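You operate a simulated robot arm through the tools that you are given. There is no shell and no other tool. Be economical: measure what you need, move in short steps, check, and stop when the job is done.

You run a simulated robot arm. Do the job below in one go: nothing can be reset, and whatever is moved stays where it is left.

Task
Brush the lint off the grey shirt, then rub soap on the patch beside its fold.
Fine: brush and soap go back on their trays. Nothing pinched, dropped or knocked over.

Only the result counts: the job must be done as asked and must still hold three seconds after the hand-in. Knocking over, shifting, dropping, spilling or breaking anything else fails it. Flat cloth is picked up by pressing the open fingertips on it (5 to 10 N) and closing them slowly along it; thin cloth reads only 2 to 8 mm in the jaws.

Robot
A 7-joint arm with a two-finger parallel gripper, fixed in place. Base frame: the origin is at the foot of the arm, x ahead of it, y to its left, z up. Units: m, degrees, N and s.
Its first joint turns from -66.0 to 66.0 degrees. Payload 2.4 kg.
The TCP is the grasp point between the finger pads, 0.03 m short of the fingertips. In the tool frame z runs along the fingers and y along their closing line. Largest opening 0.094 m; finger width 0.028, thickness 0.01; the body of the gripper, 0.05 by 0.096 m, starts 0.055 m behind the TCP.
Orientation is that of the tool frame in the base frame, as [roll, pitch, yaw] about the fixed x, y, z axes, in that order (R = Rz(yaw) Ry(pitch) Rx(roll)). With the fingers straight down and closing along the base's y, the tool's x points along the base's -x, its y along +y and its z along -z.

Tools
- The arm moves only by the tool drive_tool. Its argument "motion" is a list of rows, each an object of numbers (a shift or turn left out is 0, a gripper value left out holds the last): "dx", "dy", "dz": the shift along the base's x, y, z in units of 200 mm (1.0 is 200 mm); "wx", "wy", "wz": the turn, a rotation vector about the base's x, y, z in units of 180 degrees (1.0 is 180 degrees). In form: [{"dx": .., "dy": .., "dz": .., "wx": .., "wy": .., "wz": ..}, ...]. A call has 1 to 20 rows; each row is the pose to reach, as a shift and turn from the pose commanded when the call began. "gripper" is the finger opening in cm, from 0 to 9.4, set as the call begins (left out, the last holds). A call with a number of a shift or a turn outside -1 to 1 is refused whole. A row lasts 0.2 s, in which the tool goes at most 0.05 m and 8.6 degrees; a call with a longer step from one row to the next is refused whole, and so is a gripper value outside its range. Where a pose cannot be reached the arm comes as near as it can. A force on the tool above 40 N (or 10 N above the force at the start of the call, whichever is more), or a blocked arm, ends the call early, and 0.2 s more pass. Each finger travels about 0.153 m/s and halts on what it meets, pressing with about 30 N; the grip force reading is that of the motor and also rises with nothing between the fingers. The clock runs only during rows and for 0.2 s after the last one: add rows that repeat a pose to give the fingers time. It gives the time, the measured TCP pose, the force on the tool (base axes), the opening and the grip force at its end, in the units of the frame above (readings bear some noise).
- Cameras (640 x 400 px; columns grow to the right, rows downward): "scene" is fixed at [0.0422, 0.4881, 1.4276]; the picture's right is [-0.65, -0.76, 0.00], its down [-0.55, 0.46, -0.70] and it looks along [0.53, -0.45, -0.72] (base axes); focal length 312 px, centre (320, 200). "wrist" rides on the gripper at [0.076, 0.014, -0.102] in the tool frame; the picture's right is [-0.18, 0.98, 0.00], its down [-0.75, -0.14, -0.64] and it looks along [-0.63, -0.12, 0.77] (tool axes); focal length 243 px, centre (320, 200). There is no depth. A picture from a camera that has moved, and an enlarged one, comes with that camera's place and axes in the base frame and with its lens.
- capture(camera): a new picture of that camera. The clock stands still meanwhile.
- close_up(camera, box): a new picture of the part [left, top, right, bottom] of that camera's present view, enlarged. The clock stands still meanwhile.
- close_job(): hands the job in; it is judged then, once.

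Work in short steps. Places have to be worked out from the pictures, the camera data and where the tool is seen: move nearer, look again, correct. Check each grasp and each placing, and mend what went wrong. You have 120 turns and 64 pictures in all, those below and enlarged ones among them. Open the gripper and draw the arm clear of the work before you hand the job in, unless the task says otherwise; then end with one line.

The tools are called after "Call:" as a command line: name --argument value ..., lists and objects as JSON in quotes. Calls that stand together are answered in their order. drive_tool: Moves the arm, as the interface text tells. Its arguments: {"type":"object","properties":{"motion":{"type":"array","items":{"type":"object","properties":{"dx":{"type":"number"},"dy":{"type":"number"},"dz":{"type":"number"},"wx":{"type":"number"},"wy":{"type":"number"},"wz":{"type":"number"}}}},"gripper":{"type":"number"}},"required":["motion"]} The other tools are called the same way: capture (camera) takes a picture; close_up (camera, box) takes an enlarged picture of a part of a camera's view; close_job () hands the job in.

At the start:

```text
clock: 0.0
tcp_pos: [0.4302, 0.2017, 1.0734]
orientation: [-180.0, 0.0, 180.0]
contact_force: [-0.2, -0.3, -0.4]
width: 0.0935
gripper_force: 0.0
```

scene: 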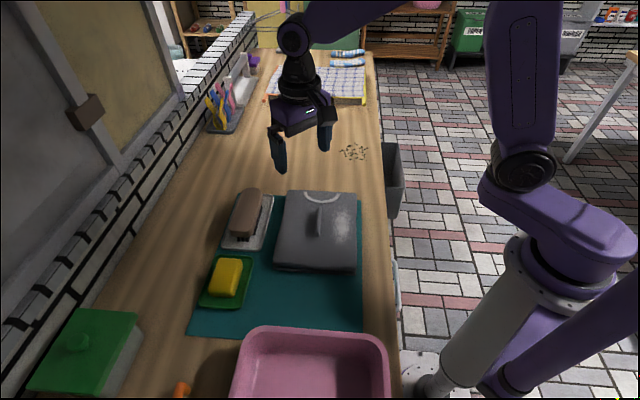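
wrist: 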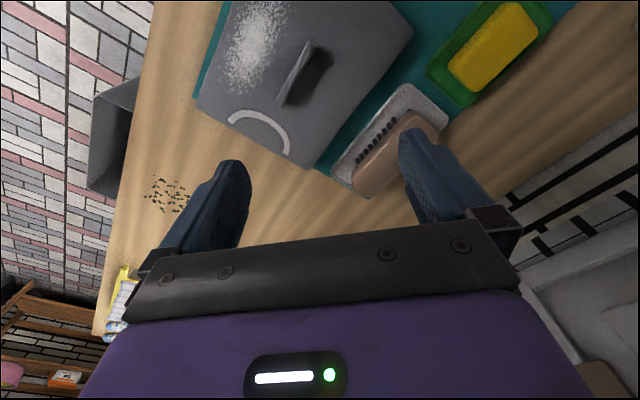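

The scene shows the shirt on a teal mat, with the brush on its grey tray and the soap on its green tray. I'll enlarge the area to locate things.

Call:
close_up --camera "scene" --box '[180, 170, 400, 345]'

Call:
close_up --camera "wrist" --box '[180, 0, 580, 220]'

```text
2.29 times, centred on (290, 258) of scene
camera zoom: at [0.0422, 0.4881, 1.4276], right [-0.65, -0.76, 0.0], down [-0.55, 0.46, -0.7], along [0.53, -0.45, -0.72], focal length 714 px, centre (389, 69)
```

zoom: 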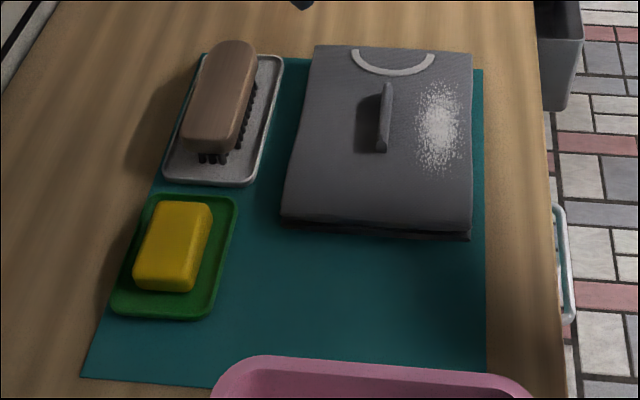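

```text
1.60 times, centred on (380, 110) of wrist
camera zoom: at [0.3529, 0.2167, 1.1768], right [0.18, 0.98, 0.0], down [0.75, -0.14, 0.64], along [0.63, -0.12, -0.77], focal length 388 px, centre (224, 344)
```

zoom: 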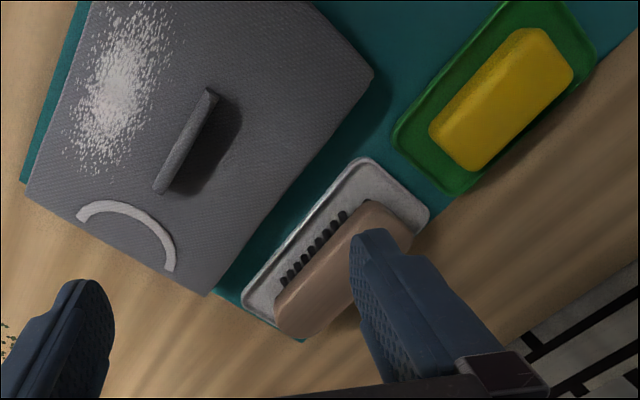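

Triangulating both views, the mat lies near z≈0.80, not 0.25. The brush is around (0.56, 0.29) and runs at about -45°. I'll move over it at a safe height, turned by -45°, to check the reach and refine.

Call:
drive_tool --motion '[{"dx": 0.1, "dy": 0.07, "wz": -0.042}, {"dx": 0.2, "dy": 0.14, "wz": -0.084}, {"dx": 0.3, "dy": 0.21, "wz": -0.126}, {"dx": 0.4, "dy": 0.28, "wz": -0.168}, {"dx": 0.5, "dy": 0.35, "wz": -0.21}, {"dx": 0.6, "dy": 0.42, "wz": -0.25}, {"dx": 0.6, "dy": 0.42, "wz": -0.25}]' --gripper 9.4

Call:
capture --camera "wrist"

Call:
capture --camera "scene"

```text
clock: 1.6
tcp_pos: [0.5503, 0.2865, 1.0751]
orientation: [180.0, 0.1, 134.8]
contact_force: [0.6, 0.2, -0.2]
width: 0.0937
gripper_force: 0.1
```

```text
59 pictures are left
camera wrist: at [0.5052, 0.3511, 1.1784], right [0.83, 0.56, 0.0], down [0.43, -0.63, 0.64], along [0.36, -0.53, -0.77], focal length 243 px, centre (320, 200)
```

wrist: 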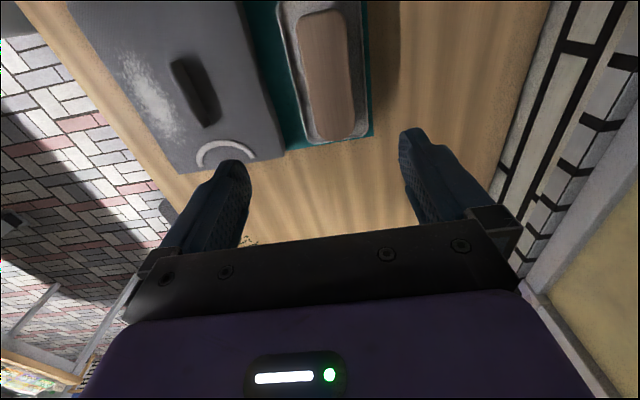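

```text
58 pictures are left
```

scene: 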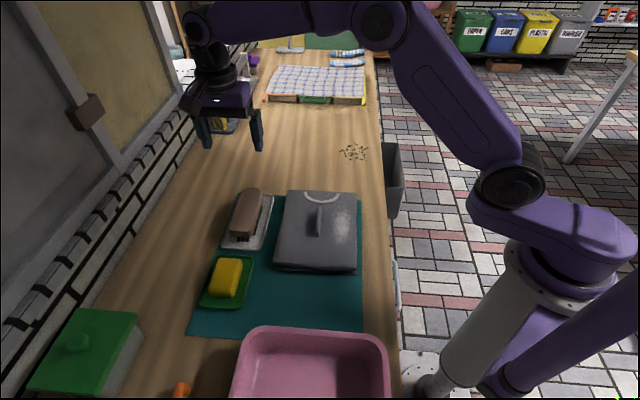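

The brush is estimated at (0.558, 0.290), at about -49°. I'll lower to z≈0.95 above it and check its height again.

Call:
drive_tool --motion '[{"dx": 0.02, "dy": 0.005, "dz": -0.15, "wz": -0.01}, {"dx": 0.048, "dy": 0.01, "dz": -0.3, "wz": -0.022}, {"dx": 0.048, "dy": 0.01, "dz": -0.45, "wz": -0.022}, {"dx": 0.048, "dy": 0.01, "dz": -0.6, "wz": -0.022}, {"dx": 0.048, "dy": 0.01, "dz": -0.6, "wz": -0.022}]'

Call:
capture --camera "wrist"

Call:
close_up --camera "scene" --box '[180, 130, 400, 270]'

```text
clock: 2.8
tcp_pos: [0.5582, 0.2909, 0.9561]
orientation: [-180.0, -0.1, 131.0]
contact_force: [0.1, 0.5, 0.5]
width: 0.094
gripper_force: 0.1
```

```text
57 pictures are left
camera wrist: at [0.5187, 0.3581, 1.0591], right [0.86, 0.51, 0.0], down [0.39, -0.66, 0.64], along [0.33, -0.55, -0.77], focal length 243 px, centre (320, 200)
```

wrist: 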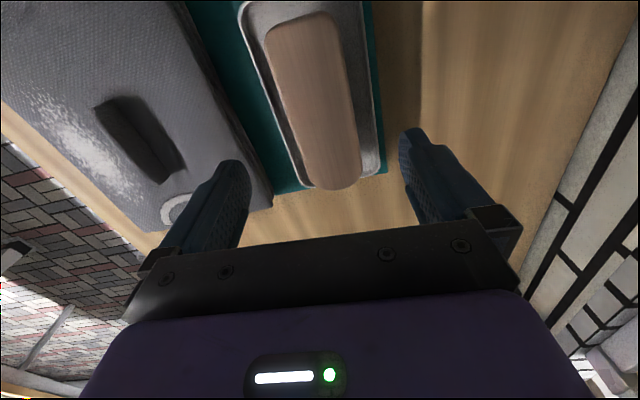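

```text
2.86 times, centred on (290, 200) of scene
camera zoom: at [0.0422, 0.4881, 1.4276], right [-0.65, -0.76, 0.0], down [-0.55, 0.46, -0.7], along [0.53, -0.45, -0.72], focal length 892 px, centre (406, 200)
```

zoom: 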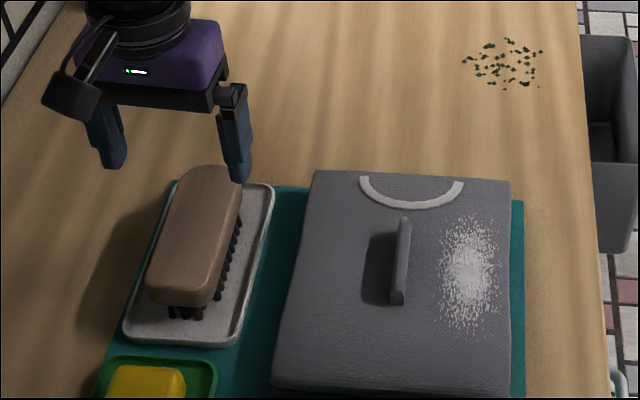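

The brush top is at z≈0.847, with centre (0.559, 0.289), axis about -46° and width about 5 cm. I'll lower the fingers around the wooden back, keeping the tips above the tray.

Call:
drive_tool --motion '[{"dz": -0.12, "wz": 0.012}, {"dz": -0.25, "wz": 0.012}, {"dz": -0.35, "wz": 0.012}, {"dz": -0.42, "wz": 0.012}, {"dz": -0.42, "wz": 0.012}]' --gripper 8.4

Call:
capture --camera "wrist"

Call:
close_up --camera "scene" --box '[190, 150, 310, 260]'

```text
clock: 4.0
tcp_pos: [0.5592, 0.2896, 0.8687]
orientation: [180.0, -0.1, 133.3]
contact_force: [-0.1, -0.6, -0.8]
width: 0.084
gripper_force: 0.0
```

```text
55 pictures are left
camera wrist: at [0.5164, 0.3544, 0.9727], right [0.84, 0.54, 0.0], down [0.41, -0.65, 0.64], along [0.35, -0.54, -0.77], focal length 243 px, centre (320, 200)
```

wrist: 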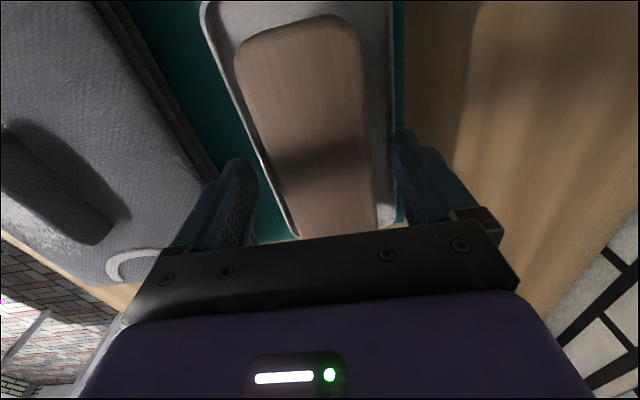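

```text
3.64 times, centred on (250, 205) of scene
camera zoom: at [0.0422, 0.4881, 1.4276], right [-0.65, -0.76, 0.0], down [-0.55, 0.46, -0.7], along [0.53, -0.45, -0.72], focal length 1136 px, centre (574, 182)
```

zoom: 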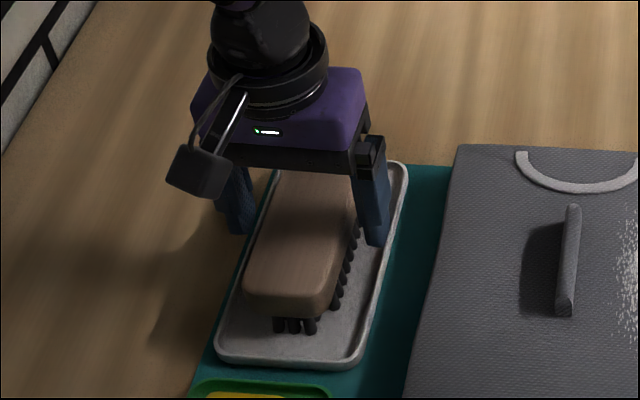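

The gripper straddles the brush and is aligned, but about 3 mm off centre. I'll shift, lower 14 mm and close gently.

Call:
drive_tool --motion '[{"dx": 0.012, "dy": 0.008, "dz": -0.02}, {"dx": 0.012, "dy": 0.008, "dz": -0.05}, {"dx": 0.012, "dy": 0.008, "dz": -0.075}, {"dx": 0.012, "dy": 0.008, "dz": -0.075}]'

Call:
drive_tool --motion '[{"dz": 0}, {"dz": 0}, {"dz": 0}]' --gripper 4.4

Call:
close_up --camera "scene" --box '[190, 150, 310, 260]'

```text
clock: 5.0
tcp_pos: [0.561, 0.2897, 0.8555]
orientation: [-180.0, 0.0, 133.2]
contact_force: [0.0, 0.4, 0.1]
width: 0.0842
gripper_force: 0.0
```

```text
clock: 5.8
tcp_pos: [0.5616, 0.2902, 0.8552]
orientation: [180.0, 0.0, 133.2]
contact_force: [0.0, 1.4, 1.3]
width: 0.0599
gripper_force: 30.3
```

```text
3.64 times, centred on (250, 205) of scene
camera zoom: at [0.0422, 0.4881, 1.4276], right [-0.65, -0.76, 0.0], down [-0.55, 0.46, -0.7], along [0.53, -0.45, -0.72], focal length 1136 px, centre (574, 182)
```

zoom: 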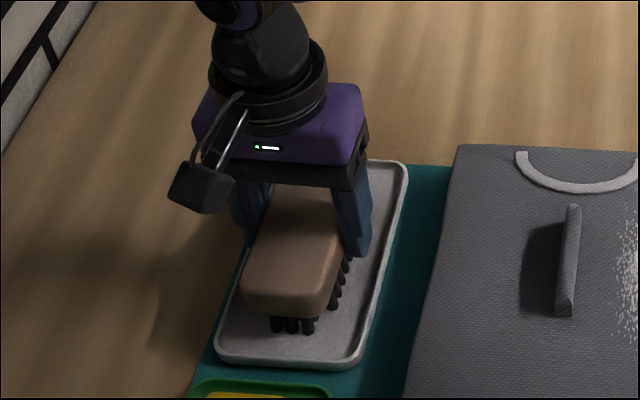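

The grip is solid at 60 mm and 30 N. I'll lift straight up and check.

Call:
drive_tool --motion '[{"dz": 0.1}, {"dz": 0.25}, {"dz": 0.4}, {"dz": 0.5}, {"dz": 0.5}]'

Call:
capture --camera "wrist"

Call:
close_up --camera "scene" --box '[190, 110, 390, 290]'

```text
clock: 7.0
tcp_pos: [0.5605, 0.2926, 0.9558]
orientation: [180.0, -0.1, 133.2]
contact_force: [-0.5, -0.1, -1.2]
width: 0.06
gripper_force: 30.1
```

```text
52 pictures are left
camera wrist: at [0.5185, 0.3579, 1.058], right [0.84, 0.54, 0.0], down [0.41, -0.65, 0.64], along [0.35, -0.54, -0.77], focal length 243 px, centre (320, 200)
```

wrist: 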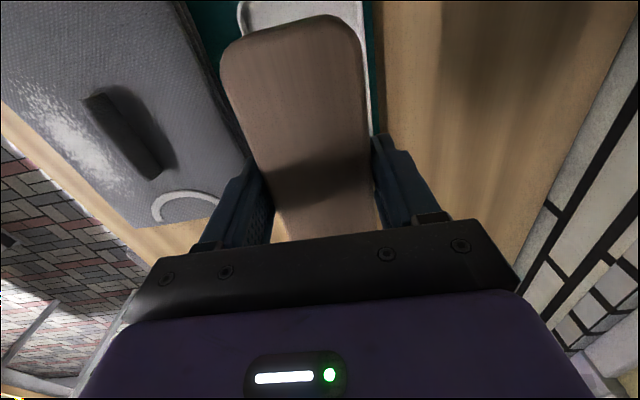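

```text
2.22 times, centred on (290, 200) of scene
camera zoom: at [0.0422, 0.4881, 1.4276], right [-0.65, -0.76, 0.0], down [-0.55, 0.46, -0.7], along [0.53, -0.45, -0.72], focal length 694 px, centre (387, 200)
```

zoom: 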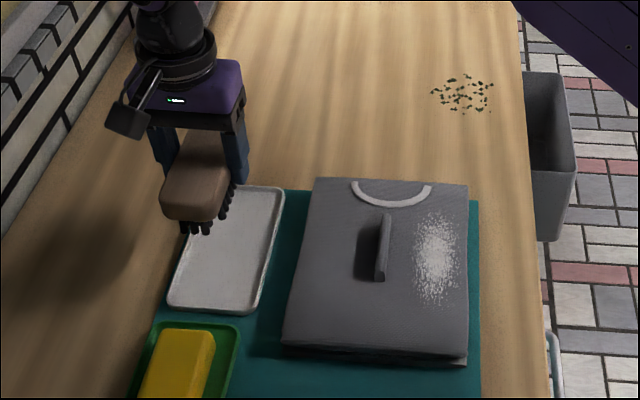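

The brush is lifted cleanly. Before brushing, I'll enlarge the shirt to see the lint extent, the fold and the patch.

Call:
close_up --camera "scene" --box '[270, 185, 365, 280]'

Call:
close_up --camera "wrist" --box '[0, 40, 250, 240]'

```text
4.21 times, centred on (318, 232) of scene
camera zoom: at [0.0422, 0.4881, 1.4276], right [-0.65, -0.76, 0.0], down [-0.55, 0.46, -0.7], along [0.53, -0.45, -0.72], focal length 1315 px, centre (330, 63)
```

zoom: 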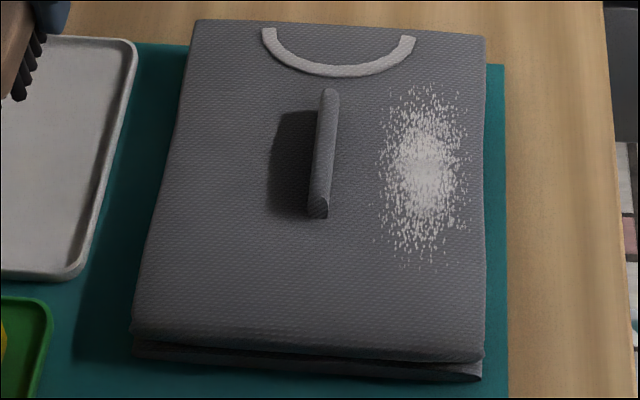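

```text
2.00 times, centred on (125, 140) of wrist
camera zoom: at [0.5185, 0.3579, 1.058], right [0.84, 0.54, 0.0], down [0.41, -0.65, 0.64], along [0.35, -0.54, -0.77], focal length 485 px, centre (710, 320)
```

zoom: 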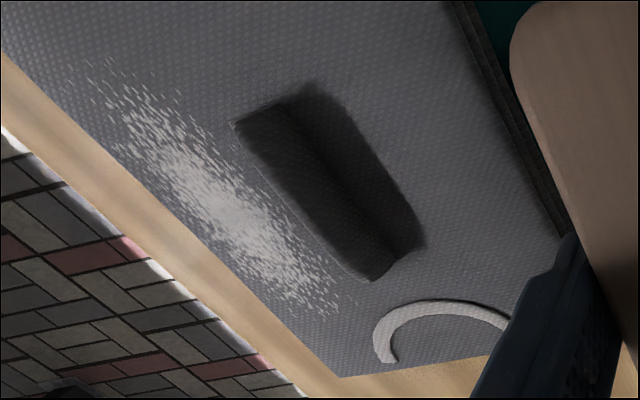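

The lint streak is centred near (0.376, 0.133), about 0.14 × 0.05 m, parallel to the brush, on a shirt top at z≈0.834. I'll carry the brush above it at a safe height.

Call:
drive_tool --motion '[{"dz": 0.1}, {"dx": -0.15, "dy": -0.126, "dz": 0.1}, {"dx": -0.3, "dy": -0.252, "dz": 0.1}, {"dx": -0.45, "dy": -0.378, "dz": 0.1}, {"dx": -0.6, "dy": -0.504, "dz": 0.1}, {"dx": -0.75, "dy": -0.63, "dz": 0.1}, {"dx": -0.88, "dy": -0.74, "dz": 0.1}, {"dx": -0.936, "dy": -0.787, "dz": 0.05}, {"dx": -0.936, "dy": -0.787, "dz": -0.1}, {"dx": -0.936, "dy": -0.787, "dz": -0.2}, {"dx": -0.936, "dy": -0.787, "dz": -0.2}]'

Call:
capture --camera "wrist"

Call:
close_up --camera "scene" --box '[250, 150, 390, 290]'

```text
clock: 9.4
tcp_pos: [0.376, 0.1325, 0.9145]
orientation: [180.0, 0.0, 133.2]
contact_force: [-1.0, -0.8, -1.5]
width: 0.06
gripper_force: 30.3
```

```text
48 pictures are left
camera wrist: at [0.333, 0.1988, 1.0172], right [0.84, 0.54, 0.0], down [0.41, -0.65, 0.64], along [0.35, -0.54, -0.77], focal length 243 px, centre (320, 200)
```

wrist: 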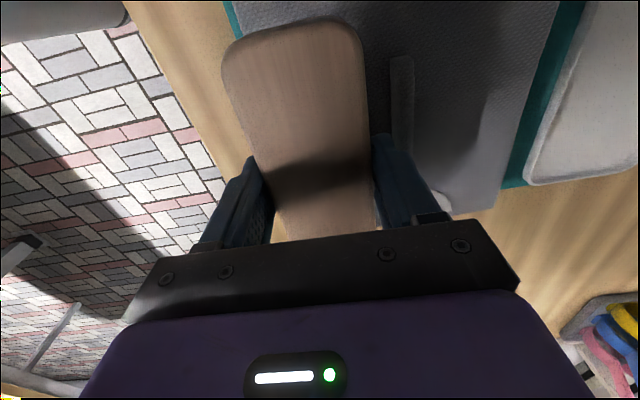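

```text
2.86 times, centred on (320, 220) of scene
camera zoom: at [0.0422, 0.4881, 1.4276], right [-0.65, -0.76, 0.0], down [-0.55, 0.46, -0.7], along [0.53, -0.45, -0.72], focal length 892 px, centre (320, 143)
```

zoom: 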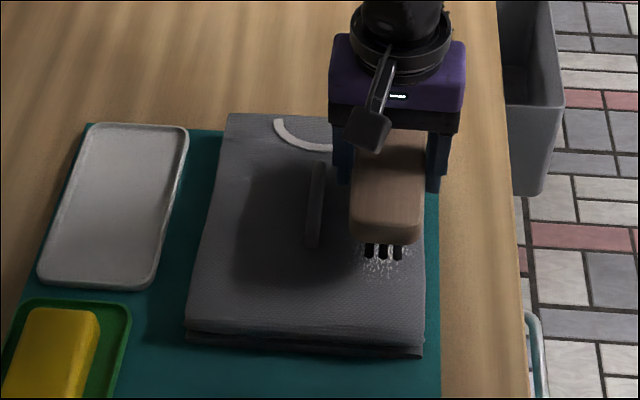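

The brush sits over the lint with the fold about 6 cm to the side. I'll lower slowly towards contact.

Call:
drive_tool --motion '[{"dz": -0.06}, {"dz": -0.11}, {"dz": -0.14}, {"dz": -0.155}, {"dz": -0.155}]'

Call:
drive_tool --motion '[{"dz": -0.01}, {"dz": -0.015}, {"dz": -0.015}]'

```text
clock: 10.6
tcp_pos: [0.3761, 0.132, 0.8837]
orientation: [180.0, 0.0, 133.2]
contact_force: [-3.5, -2.2, 26.0]
width: 0.06
gripper_force: 30.3
```

```text
clock: 11.4
tcp_pos: [0.3765, 0.1319, 0.8815]
orientation: [180.0, 0.1, 133.3]
contact_force: [1.3, -0.7, 26.0]
width: 0.0598
gripper_force: 29.7
```

Contact reads 26 N, which is too firm, so I'll back off to a light pressure.

Call:
drive_tool --motion '[{"dz": 0.015}, {"dz": 0.025}, {"dz": 0.025}]'

```text
clock: 12.2
tcp_pos: [0.3753, 0.1317, 0.8852]
orientation: [180.0, -0.1, 133.2]
contact_force: [0.4, 0.0, -1.5]
width: 0.0599
gripper_force: 30.2
```

There's no contact at 0.885. I'll step down a millimetre at a time to find a light touch.

Call:
drive_tool --motion '[{"dz": -0.008}, {"dz": -0.012}, {"dz": -0.012}]'

Call:
drive_tool --motion '[{"dz": -0.005}, {"dz": -0.005}]'

```text
clock: 13.0
tcp_pos: [0.3749, 0.1313, 0.8831]
orientation: [-180.0, 0.0, 133.2]
contact_force: [0.2, 0.0, -1.9]
width: 0.0601
gripper_force: 30.4
```

```text
clock: 13.6
tcp_pos: [0.3746, 0.1312, 0.8823]
orientation: [-180.0, 0.0, 133.3]
contact_force: [0.5, -0.4, -1.8]
width: 0.06
gripper_force: 29.9
```

Call:
drive_tool --motion '[{"dz": -0.006}, {"dz": -0.006}]'

Call:
close_up --camera "scene" --box '[250, 150, 390, 290]'

```text
clock: 14.2
tcp_pos: [0.3742, 0.1324, 0.8807]
orientation: [-179.9, 0.0, 133.1]
contact_force: [-1.3, -0.6, 6.9]
width: 0.0601
gripper_force: 30.5
```

```text
2.86 times, centred on (320, 220) of scene
camera zoom: at [0.0421, 0.488, 1.4276], right [-0.65, -0.76, 0.0], down [-0.55, 0.46, -0.7], along [0.53, -0.45, -0.72], focal length 892 px, centre (320, 143)
```

zoom: 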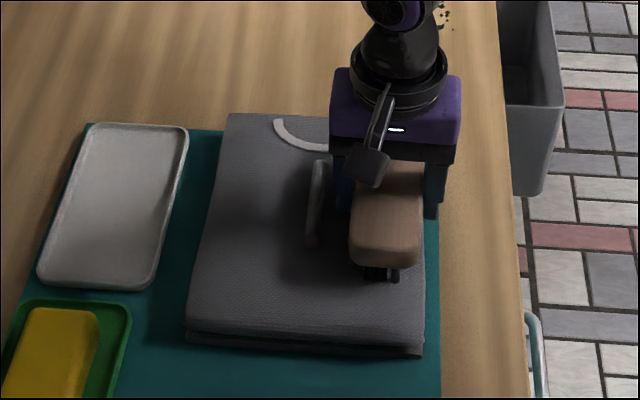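

There's light contact of about 8 N. I'll make a slow short stroke along the streak towards the camera and check that the shirt stays put.

Call:
drive_tool --motion '[{"dx": -0.03, "dy": 0.03}, {"dx": -0.06, "dy": 0.06}, {"dx": -0.09, "dy": 0.09}, {"dx": -0.12, "dy": 0.12}, {"dx": -0.15, "dy": 0.15}]'

Call:
close_up --camera "scene" --box '[250, 150, 390, 290]'

```text
clock: 15.4
tcp_pos: [0.3441, 0.1622, 0.8815]
orientation: [-179.8, 0.0, 133.3]
contact_force: [0.0, -1.3, -0.2]
width: 0.06
gripper_force: 29.2
```

```text
2.86 times, centred on (320, 220) of scene
camera zoom: at [0.0422, 0.4881, 1.4276], right [-0.65, -0.76, 0.0], down [-0.55, 0.46, -0.7], along [0.53, -0.45, -0.72], focal length 892 px, centre (320, 143)
```

zoom: 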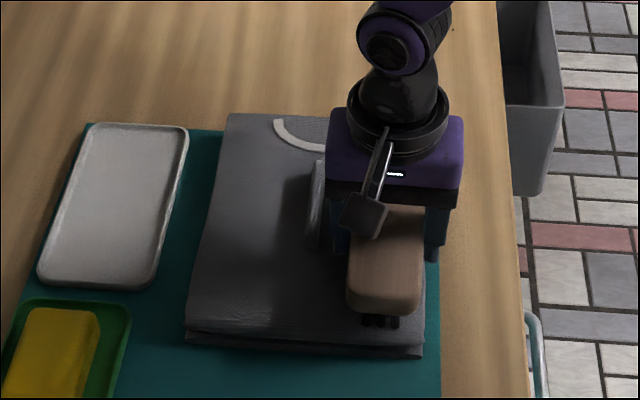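

The shirt held still, but contact faded. I'll lower 1 mm and stroke the other way over the full streak.

Call:
drive_tool --motion '[{"dz": -0.005}, {"dx": 0.04, "dy": -0.04, "dz": -0.005}, {"dx": 0.08, "dy": -0.08, "dz": -0.005}, {"dx": 0.12, "dy": -0.12, "dz": -0.005}, {"dx": 0.16, "dy": -0.16, "dz": -0.005}, {"dx": 0.2, "dy": -0.2, "dz": -0.005}, {"dx": 0.24, "dy": -0.24, "dz": -0.005}, {"dx": 0.28, "dy": -0.28, "dz": -0.005}, {"dx": 0.32, "dy": -0.32, "dz": -0.005}]'

Call:
close_up --camera "scene" --box '[250, 150, 390, 290]'

```text
clock: 17.4
tcp_pos: [0.4093, 0.099, 0.8808]
orientation: [-179.9, 0.1, 133.2]
contact_force: [-0.1, 0.0, -0.8]
width: 0.0598
gripper_force: 30.1
```

```text
2.86 times, centred on (320, 220) of scene
camera zoom: at [0.0422, 0.4881, 1.4276], right [-0.65, -0.76, 0.0], down [-0.55, 0.46, -0.7], along [0.53, -0.45, -0.72], focal length 892 px, centre (320, 143)
```

zoom: 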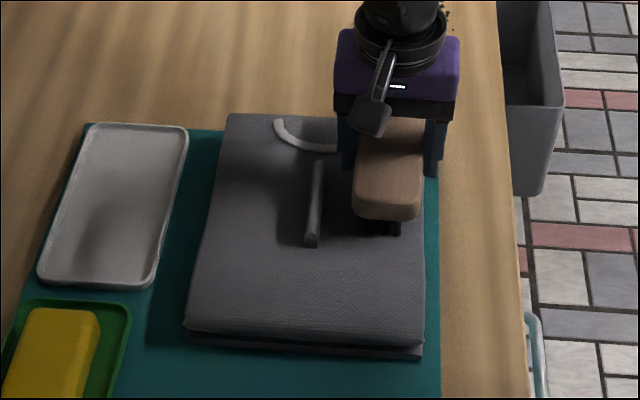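

The near half of the streak is gone. I'll stroke back along a lane 1 cm further from the fold.

Call:
drive_tool --motion '[{"dx": -0.036, "dy": -0.035, "dz": -0.004}, {"dx": -0.076, "dy": 0.005, "dz": -0.004}, {"dx": -0.116, "dy": 0.045, "dz": -0.004}, {"dx": -0.156, "dy": 0.085, "dz": -0.004}, {"dx": -0.196, "dy": 0.125, "dz": -0.004}, {"dx": -0.236, "dy": 0.165, "dz": -0.004}, {"dx": -0.276, "dy": 0.205, "dz": -0.004}, {"dx": -0.316, "dy": 0.245, "dz": -0.004}, {"dx": -0.316, "dy": 0.245, "dz": 0.1}, {"dx": -0.316, "dy": 0.245, "dz": 0.3}, {"dx": -0.2, "dy": 0.4, "dz": 0.5}, {"dx": -0.1, "dy": 0.55, "dz": 0.55}, {"dx": 0.0, "dy": 0.7, "dz": 0.55}, {"dx": 0.1, "dy": 0.85, "dz": 0.55}, {"dx": 0.1, "dy": 0.85, "dz": 0.55}]'

Call:
close_up --camera "scene" --box '[250, 170, 390, 290]'

```text
refused: row 11 steps farther than a row can; nothing moved
```

```text
3.33 times, centred on (320, 230) of scene
camera zoom: at [0.0422, 0.4881, 1.4276], right [-0.65, -0.76, 0.0], down [-0.55, 0.46, -0.7], along [0.53, -0.45, -0.72], focal length 1041 px, centre (320, 100)
```

zoom: 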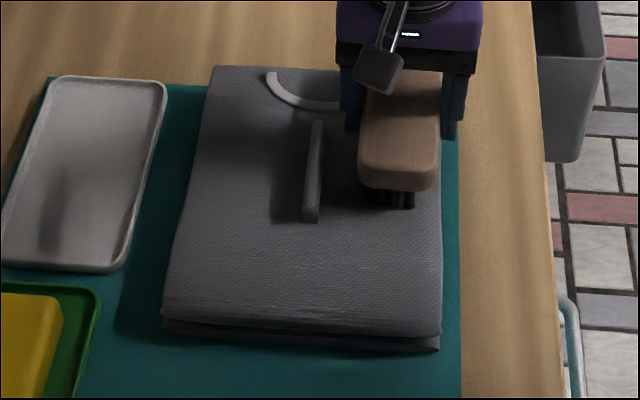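

The call was refused because of one over-long row. I'll redo it with smaller steps.

Call:
drive_tool --motion '[{"dx": -0.036, "dy": -0.035, "dz": -0.004}, {"dx": -0.076, "dy": 0.005, "dz": -0.004}, {"dx": -0.116, "dy": 0.045, "dz": -0.004}, {"dx": -0.156, "dy": 0.085, "dz": -0.004}, {"dx": -0.196, "dy": 0.125, "dz": -0.004}, {"dx": -0.236, "dy": 0.165, "dz": -0.004}, {"dx": -0.276, "dy": 0.205, "dz": -0.004}, {"dx": -0.316, "dy": 0.245, "dz": -0.004}, {"dx": -0.316, "dy": 0.245, "dz": 0.1}, {"dx": -0.316, "dy": 0.245, "dz": 0.3}, {"dx": -0.25, "dy": 0.33, "dz": 0.45}, {"dx": -0.15, "dy": 0.48, "dz": 0.55}, {"dx": -0.05, "dy": 0.63, "dz": 0.55}, {"dx": 0.05, "dy": 0.78, "dz": 0.55}, {"dx": 0.1, "dy": 0.9, "dz": 0.55}, {"dx": 0.1, "dy": 0.9, "dz": 0.55}]'

Call:
close_up --camera "scene" --box '[250, 170, 390, 290]'

Call:
capture --camera "wrist"

```text
clock: 20.8
tcp_pos: [0.4302, 0.2804, 0.9926]
orientation: [179.9, 0.0, 133.2]
contact_force: [0.1, -0.5, -1.1]
width: 0.0598
gripper_force: 29.8
```

```text
3.33 times, centred on (320, 230) of scene
camera zoom: at [0.0422, 0.4881, 1.4276], right [-0.65, -0.76, 0.0], down [-0.55, 0.46, -0.7], along [0.53, -0.45, -0.72], focal length 1041 px, centre (320, 100)
```

zoom: 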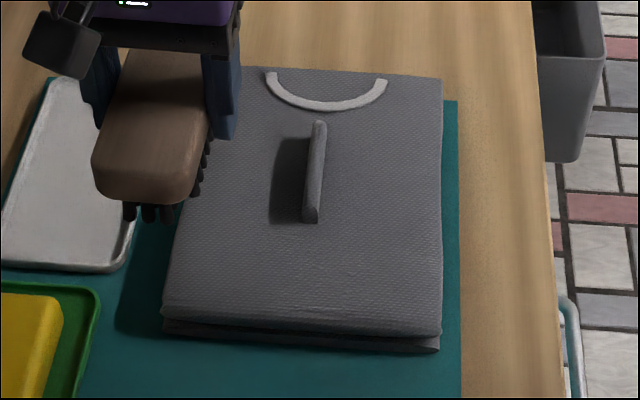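

```text
41 pictures are left
camera wrist: at [0.3877, 0.3458, 1.0958], right [0.84, 0.54, 0.0], down [0.41, -0.65, 0.64], along [0.35, -0.54, -0.77], focal length 243 px, centre (320, 200)
```

wrist: 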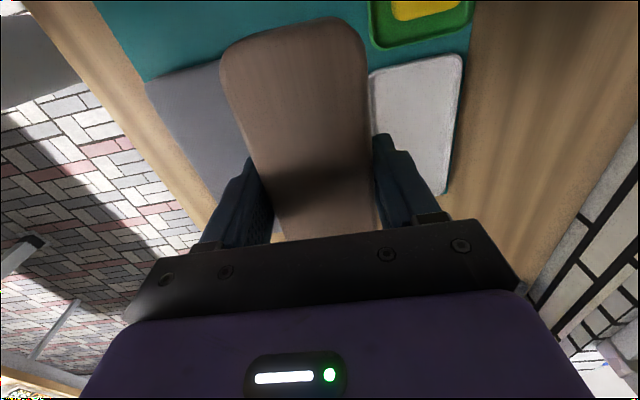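

The lint is gone and the shirt hasn't moved. I'll return the brush above its tray, at the same spot where it was gripped.

Call:
drive_tool --motion '[{"dx": 0.15, "dy": 0.013}, {"dx": 0.3, "dy": 0.026}, {"dx": 0.45, "dy": 0.04}, {"dx": 0.6, "dy": 0.05}, {"dx": 0.666, "dy": 0.057}, {"dx": 0.666, "dy": 0.057, "dz": -0.15}, {"dx": 0.666, "dy": 0.057, "dz": -0.3}, {"dx": 0.666, "dy": 0.057, "dz": -0.45}, {"dx": 0.666, "dy": 0.057, "dz": -0.55}, {"dx": 0.666, "dy": 0.057, "dz": -0.6}, {"dx": 0.666, "dy": 0.057, "dz": -0.6}]'

Call:
close_up --camera "scene" --box '[190, 150, 310, 260]'

```text
clock: 23.2
tcp_pos: [0.5626, 0.2903, 0.871]
orientation: [-180.0, -0.1, 133.1]
contact_force: [0.8, -1.5, -0.6]
width: 0.0601
gripper_force: 30.3
```

```text
3.64 times, centred on (250, 205) of scene
camera zoom: at [0.0422, 0.4881, 1.4276], right [-0.65, -0.76, 0.0], down [-0.55, 0.46, -0.7], along [0.53, -0.45, -0.72], focal length 1136 px, centre (574, 182)
```

zoom: 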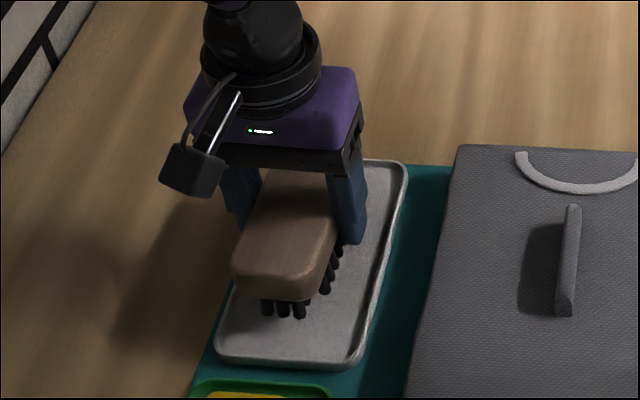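

The brush is above the tray. I'll lower gently until it touches.

Call:
drive_tool --motion '[{"dz": -0.03}, {"dz": -0.05}, {"dz": -0.06}, {"dz": -0.065}, {"dz": -0.065}]'

Call:
drive_tool --motion '[{"dz": -0.006}, {"dz": -0.01}, {"dz": -0.01}]'

```text
clock: 24.4
tcp_pos: [0.5622, 0.2899, 0.8573]
orientation: [180.0, 0.0, 133.2]
contact_force: [-0.2, 0.3, -0.6]
width: 0.0598
gripper_force: 30.1
```

```text
clock: 25.2
tcp_pos: [0.5624, 0.289, 0.8553]
orientation: [180.0, 0.1, 133.1]
contact_force: [0.2, 0.8, -0.4]
width: 0.0598
gripper_force: 30.0
```

Call:
drive_tool --motion '[{"dz": -0.006}, {"dz": -0.01}, {"dz": -0.01}]'

Call:
drive_tool --motion '[{"dz": -0.005}, {"dz": -0.005}]'

Call:
drive_tool --motion '[{"dz": -0.005}, {"dz": -0.005}]'

```text
clock: 26.0
tcp_pos: [0.5612, 0.2896, 0.8532]
orientation: [180.0, 0.0, 133.1]
contact_force: [-0.7, -0.5, -1.1]
width: 0.0596
gripper_force: 30.0
```

```text
clock: 26.6
tcp_pos: [0.5634, 0.2893, 0.8512]
orientation: [179.9, 0.1, 133.2]
contact_force: [0.3, -1.1, -0.5]
width: 0.0598
gripper_force: 30.2
```

```text
clock: 27.2
tcp_pos: [0.5627, 0.2884, 0.8514]
orientation: [179.9, 0.0, 133.2]
contact_force: [-3.0, -2.4, 12.2]
width: 0.0599
gripper_force: 29.6
```

The brush is resting on the tray. I'll release and rise straight up.

Call:
drive_tool --motion '[{"dz": 0.004}, {"dz": 0.004}]'

Call:
drive_tool --motion '[{"dz": 0}, {"dz": 0}, {"dz": 0.03}, {"dz": 0.1}, {"dz": 0.25}, {"dz": 0.45}, {"dz": 0.6}, {"dz": 0.6}]' --gripper 7.6

Call:
capture --camera "wrist"

Call:
close_up --camera "scene" --box '[180, 170, 340, 320]'

```text
clock: 27.8
tcp_pos: [0.5618, 0.2882, 0.8521]
orientation: [180.0, 0.0, 133.1]
contact_force: [2.4, -0.1, 6.1]
width: 0.0601
gripper_force: 29.8
```

```text
clock: 29.6
tcp_pos: [0.5589, 0.2887, 0.9726]
orientation: [-180.0, 0.0, 133.2]
contact_force: [0.0, 1.1, 0.2]
width: 0.0758
gripper_force: 0.0
```

```text
39 pictures are left
camera wrist: at [0.5173, 0.355, 1.0758], right [0.84, 0.54, 0.0], down [0.41, -0.65, 0.64], along [0.35, -0.54, -0.77], focal length 243 px, centre (320, 200)
```

wrist: 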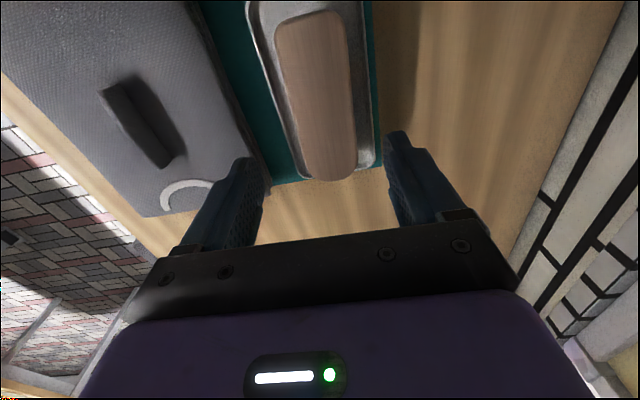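

```text
2.67 times, centred on (260, 245) of scene
camera zoom: at [0.0422, 0.4881, 1.4276], right [-0.65, -0.76, 0.0], down [-0.55, 0.46, -0.7], along [0.53, -0.45, -0.72], focal length 833 px, centre (480, 80)
```

zoom: 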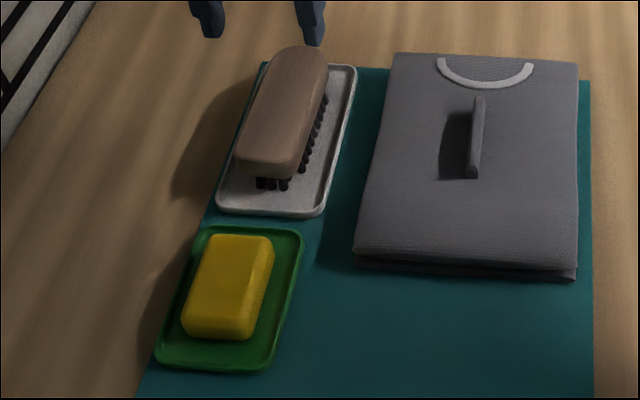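

The brush is back on its tray. Now I need the patch beside the fold, so I'll enlarge the wrist view from the fold's shadow side.

Call:
close_up --camera "wrist" --box '[70, 50, 230, 200]'

Call:
close_up --camera "scene" --box '[290, 195, 345, 235]'

```text
2.67 times, centred on (150, 125) of wrist
camera zoom: at [0.5173, 0.355, 1.0758], right [0.84, 0.54, 0.0], down [0.41, -0.65, 0.64], along [0.35, -0.54, -0.77], focal length 647 px, centre (773, 400)
```

zoom: 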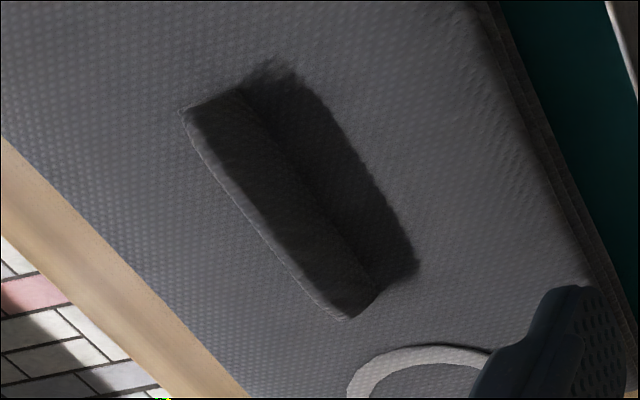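

```text
10.00 times, centred on (318, 215) of scene
camera zoom: at [0.0422, 0.4881, 1.4276], right [-0.65, -0.76, 0.0], down [-0.55, 0.46, -0.7], along [0.53, -0.45, -0.72], focal length 3124 px, centre (345, 50)
```

zoom: 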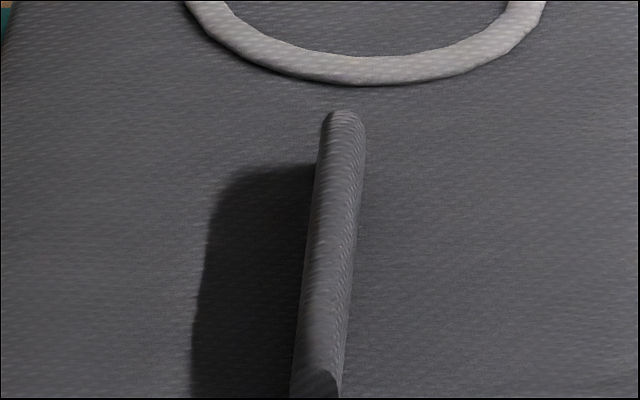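

Only a shadow shows beside the fold so far. I'll bring the wrist camera closer above the fold to inspect both sides of it.

Call:
drive_tool --motion '[{"dx": -0.13, "dy": -0.11}, {"dx": -0.26, "dy": -0.22}, {"dx": -0.39, "dy": -0.33}, {"dx": -0.52, "dy": -0.44}, {"dx": -0.6, "dy": -0.51}, {"dx": -0.62, "dy": -0.56}, {"dx": -0.62, "dy": -0.56}]'

Call:
capture --camera "wrist"

Call:
close_up --camera "wrist" --box '[220, 0, 420, 220]'

```text
clock: 31.2
tcp_pos: [0.4349, 0.1778, 0.9717]
orientation: [179.9, 0.0, 133.1]
contact_force: [0.8, 0.2, 1.8]
width: 0.0761
gripper_force: 0.1
```

```text
35 pictures are left
camera wrist: at [0.3937, 0.2447, 1.0736], right [0.84, 0.54, 0.0], down [0.41, -0.65, 0.64], along [0.35, -0.54, -0.77], focal length 243 px, centre (320, 200)
```

wrist: 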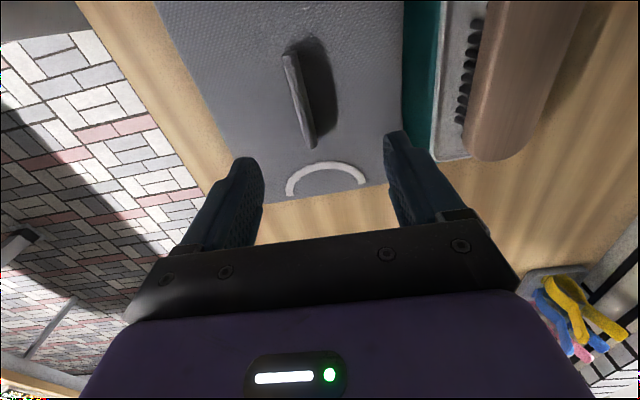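

```text
1.82 times, centred on (320, 110) of wrist
camera zoom: at [0.3937, 0.2447, 1.0736], right [0.84, 0.54, 0.0], down [0.41, -0.65, 0.64], along [0.35, -0.54, -0.77], focal length 441 px, centre (320, 364)
```

zoom: 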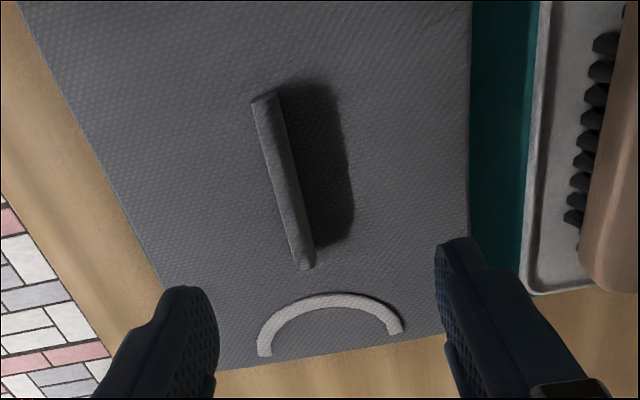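

Call:
close_up --camera "wrist" --box '[270, 25, 350, 85]'

Call:
close_up --camera "wrist" --box '[270, 75, 350, 155]'

```text
6.67 times, centred on (310, 55) of wrist
camera zoom: at [0.3937, 0.2447, 1.0736], right [0.84, 0.54, 0.0], down [0.41, -0.65, 0.64], along [0.35, -0.54, -0.77], focal length 1618 px, centre (387, 1167)
```

zoom: 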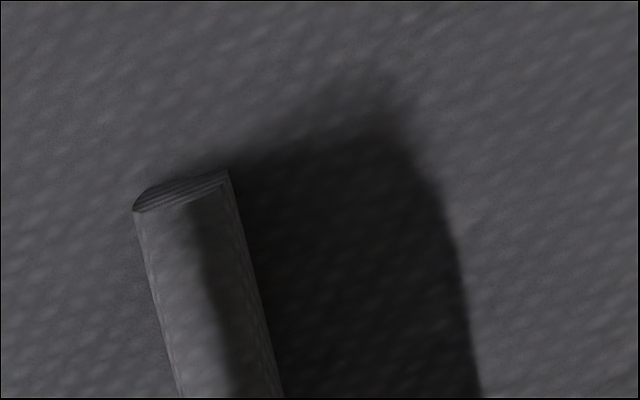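

```text
5.00 times, centred on (310, 115) of wrist
camera zoom: at [0.3937, 0.2447, 1.0736], right [0.84, 0.54, 0.0], down [0.41, -0.65, 0.64], along [0.35, -0.54, -0.77], focal length 1213 px, centre (370, 625)
```

zoom: 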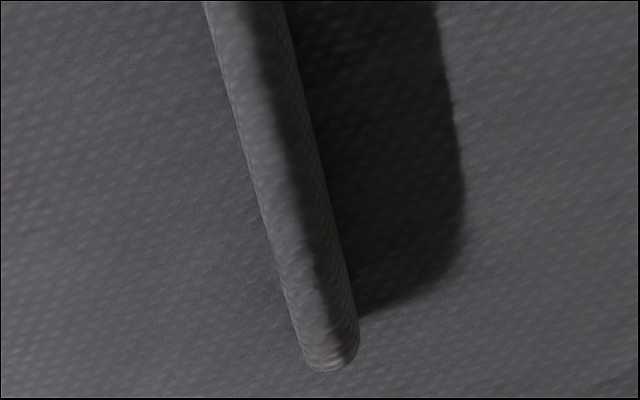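

No distinct stain can be told apart in the fold's shadow here. I'll move the arm off towards the soap so that the shirt is unshaded, and look again.

Call:
drive_tool --motion '[{"dy": 0.2, "dz": 0.1}, {"dy": 0.4, "dz": 0.15}, {"dy": 0.6, "dz": 0.15}, {"dy": 0.8, "dz": 0.15}, {"dy": 0.98, "dz": 0.15}, {"dy": 0.98, "dz": 0.15}]' --gripper 9.0

Call:
close_up --camera "scene" --box '[270, 185, 365, 245]'

Call:
capture --camera "wrist"

```text
clock: 32.6
tcp_pos: [0.4359, 0.376, 1.0005]
orientation: [179.9, 0.0, 133.2]
contact_force: [-0.8, 0.1, 0.5]
width: 0.0898
gripper_force: 0.1
```

```text
6.67 times, centred on (318, 215) of scene
camera zoom: at [0.0422, 0.4881, 1.4276], right [-0.65, -0.76, 0.0], down [-0.55, 0.46, -0.7], along [0.53, -0.45, -0.72], focal length 2082 px, centre (337, 100)
```

zoom: 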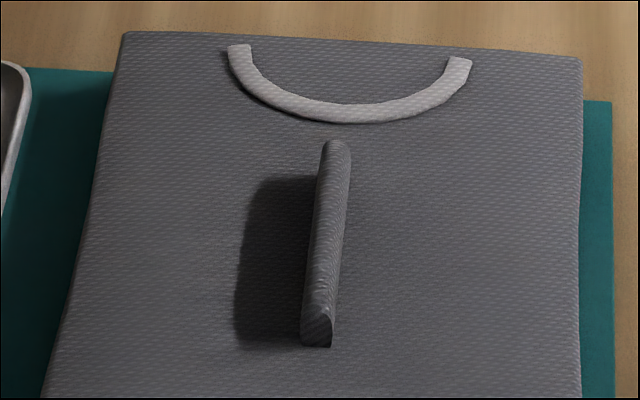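

```text
30 pictures are left
camera wrist: at [0.3936, 0.4419, 1.1034], right [0.84, 0.54, 0.0], down [0.41, -0.65, 0.64], along [0.35, -0.54, -0.77], focal length 243 px, centre (320, 200)
```

wrist: 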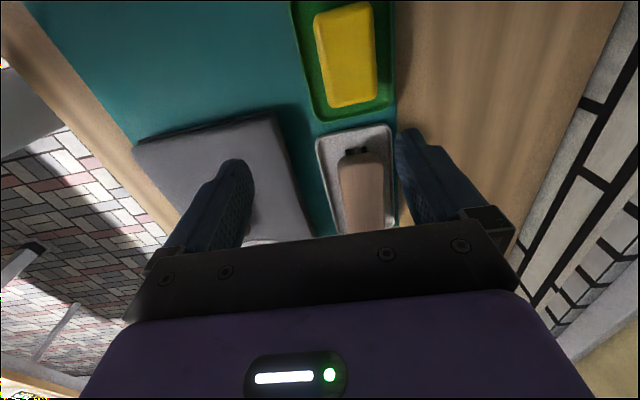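

Call:
close_up --camera "scene" --box '[285, 190, 362, 280]'

Call:
close_up --camera "scene" --box '[315, 200, 360, 228]'

```text
4.44 times, centred on (324, 235) of scene
camera zoom: at [0.0422, 0.4881, 1.4276], right [-0.65, -0.76, 0.0], down [-0.55, 0.46, -0.7], along [0.53, -0.45, -0.72], focal length 1388 px, centre (304, 44)
```

zoom: 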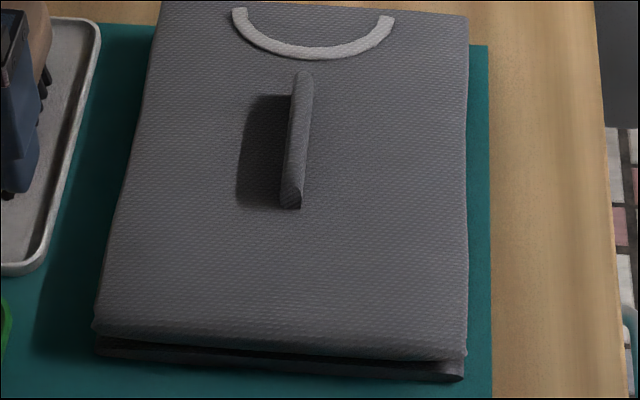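

```text
14.22 times, centred on (338, 214) of scene
camera zoom: at [0.0422, 0.4881, 1.4276], right [-0.65, -0.76, 0.0], down [-0.55, 0.46, -0.7], along [0.53, -0.45, -0.72], focal length 4442 px, centre (71, 1)
```

zoom: 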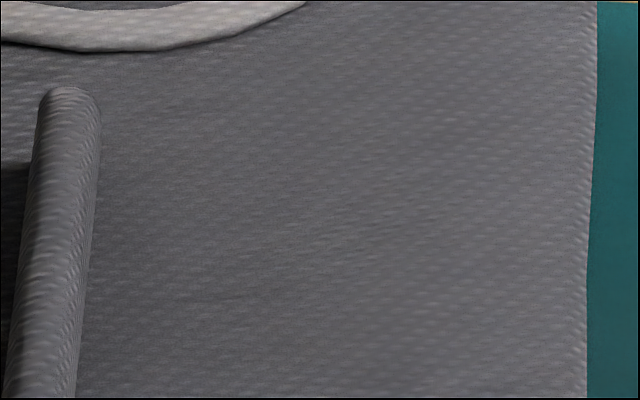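

Call:
close_up --camera "scene" --box '[298, 206, 326, 240]'

```text
11.76 times, centred on (312, 223) of scene
camera zoom: at [0.0422, 0.4881, 1.4276], right [-0.65, -0.76, 0.0], down [-0.55, 0.46, -0.7], along [0.53, -0.45, -0.72], focal length 3675 px, centre (414, -71)
```

zoom: 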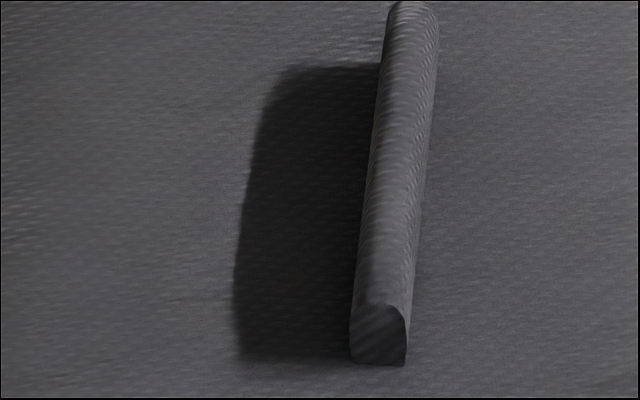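

The hard shadow may hide a stain. I'll hold the gripper so that its own shadow covers the whole area, which removes the contrast of the fold's shadow, and look again.

Call:
drive_tool --motion '[{"dx": -0.08, "dy": -0.2}, {"dx": -0.16, "dy": -0.4}, {"dx": -0.24, "dy": -0.6}, {"dx": -0.32, "dy": -0.8}, {"dx": -0.4, "dy": -1.0}, {"dx": -0.4, "dy": -1.0}]'

Call:
drive_tool --motion '[{"dx": -0.08, "dy": -0.18, "dz": -0.1}, {"dx": -0.16, "dy": -0.36, "dz": -0.2}, {"dx": -0.2, "dy": -0.45, "dz": -0.28}, {"dx": -0.2, "dy": -0.45, "dz": -0.28}]'

Call:
close_up --camera "scene" --box '[270, 185, 365, 280]'

```text
clock: 34.0
tcp_pos: [0.3595, 0.172, 1.0027]
orientation: [180.0, 0.0, 133.2]
contact_force: [-0.1, -0.7, 0.6]
width: 0.0899
gripper_force: 0.0
```

```text
clock: 35.0
tcp_pos: [0.3179, 0.0848, 0.9463]
orientation: [-180.0, 0.0, 133.3]
contact_force: [0.3, -0.4, 0.1]
width: 0.09
gripper_force: 0.1
```

```text
4.21 times, centred on (318, 232) of scene
camera zoom: at [0.0422, 0.4881, 1.4276], right [-0.65, -0.76, 0.0], down [-0.55, 0.46, -0.7], along [0.53, -0.45, -0.72], focal length 1315 px, centre (330, 63)
```

zoom: 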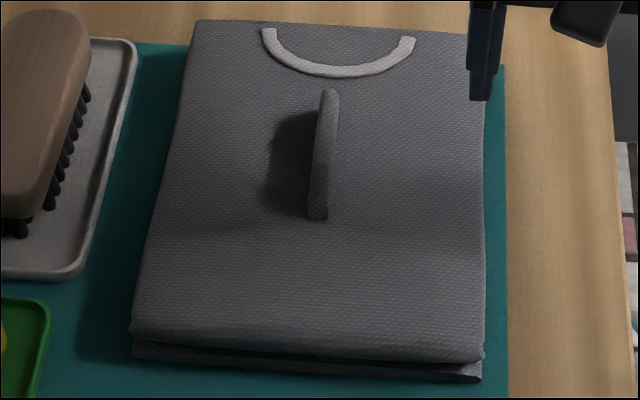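

Call:
close_up --camera "scene" --box '[290, 200, 335, 245]'

Call:
capture --camera "wrist"

```text
8.89 times, centred on (312, 222) of scene
camera zoom: at [0.0422, 0.4881, 1.4276], right [-0.65, -0.76, 0.0], down [-0.55, 0.46, -0.7], along [0.53, -0.45, -0.72], focal length 2776 px, centre (387, 0)
```

zoom: 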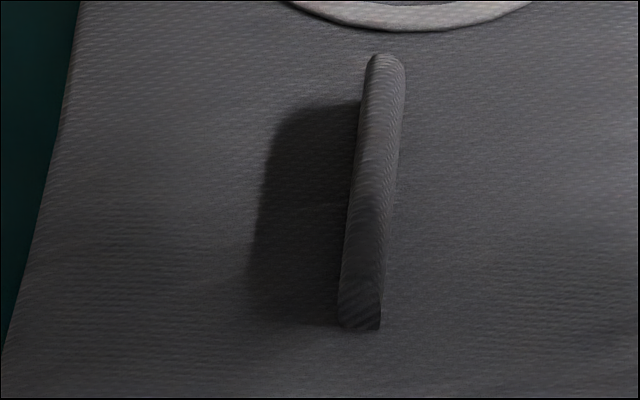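

```text
24 pictures are left
camera wrist: at [0.2754, 0.1501, 1.0495], right [0.84, 0.54, 0.0], down [0.41, -0.65, 0.64], along [0.35, -0.54, -0.77], focal length 243 px, centre (320, 200)
```

wrist: 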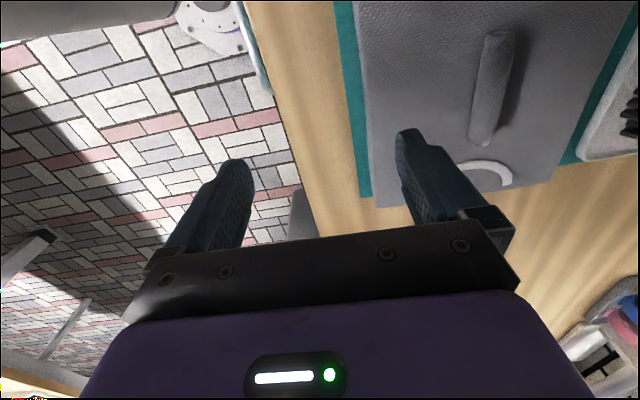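

Call:
close_up --camera "wrist" --box '[380, 0, 600, 170]'

```text
2.35 times, centred on (490, 85) of wrist
camera zoom: at [0.2754, 0.1501, 1.0495], right [0.84, 0.54, 0.0], down [0.41, -0.65, 0.64], along [0.35, -0.54, -0.77], focal length 571 px, centre (-80, 471)
```

zoom: 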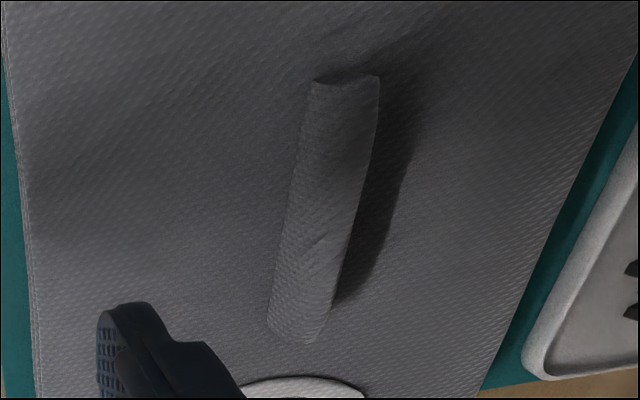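

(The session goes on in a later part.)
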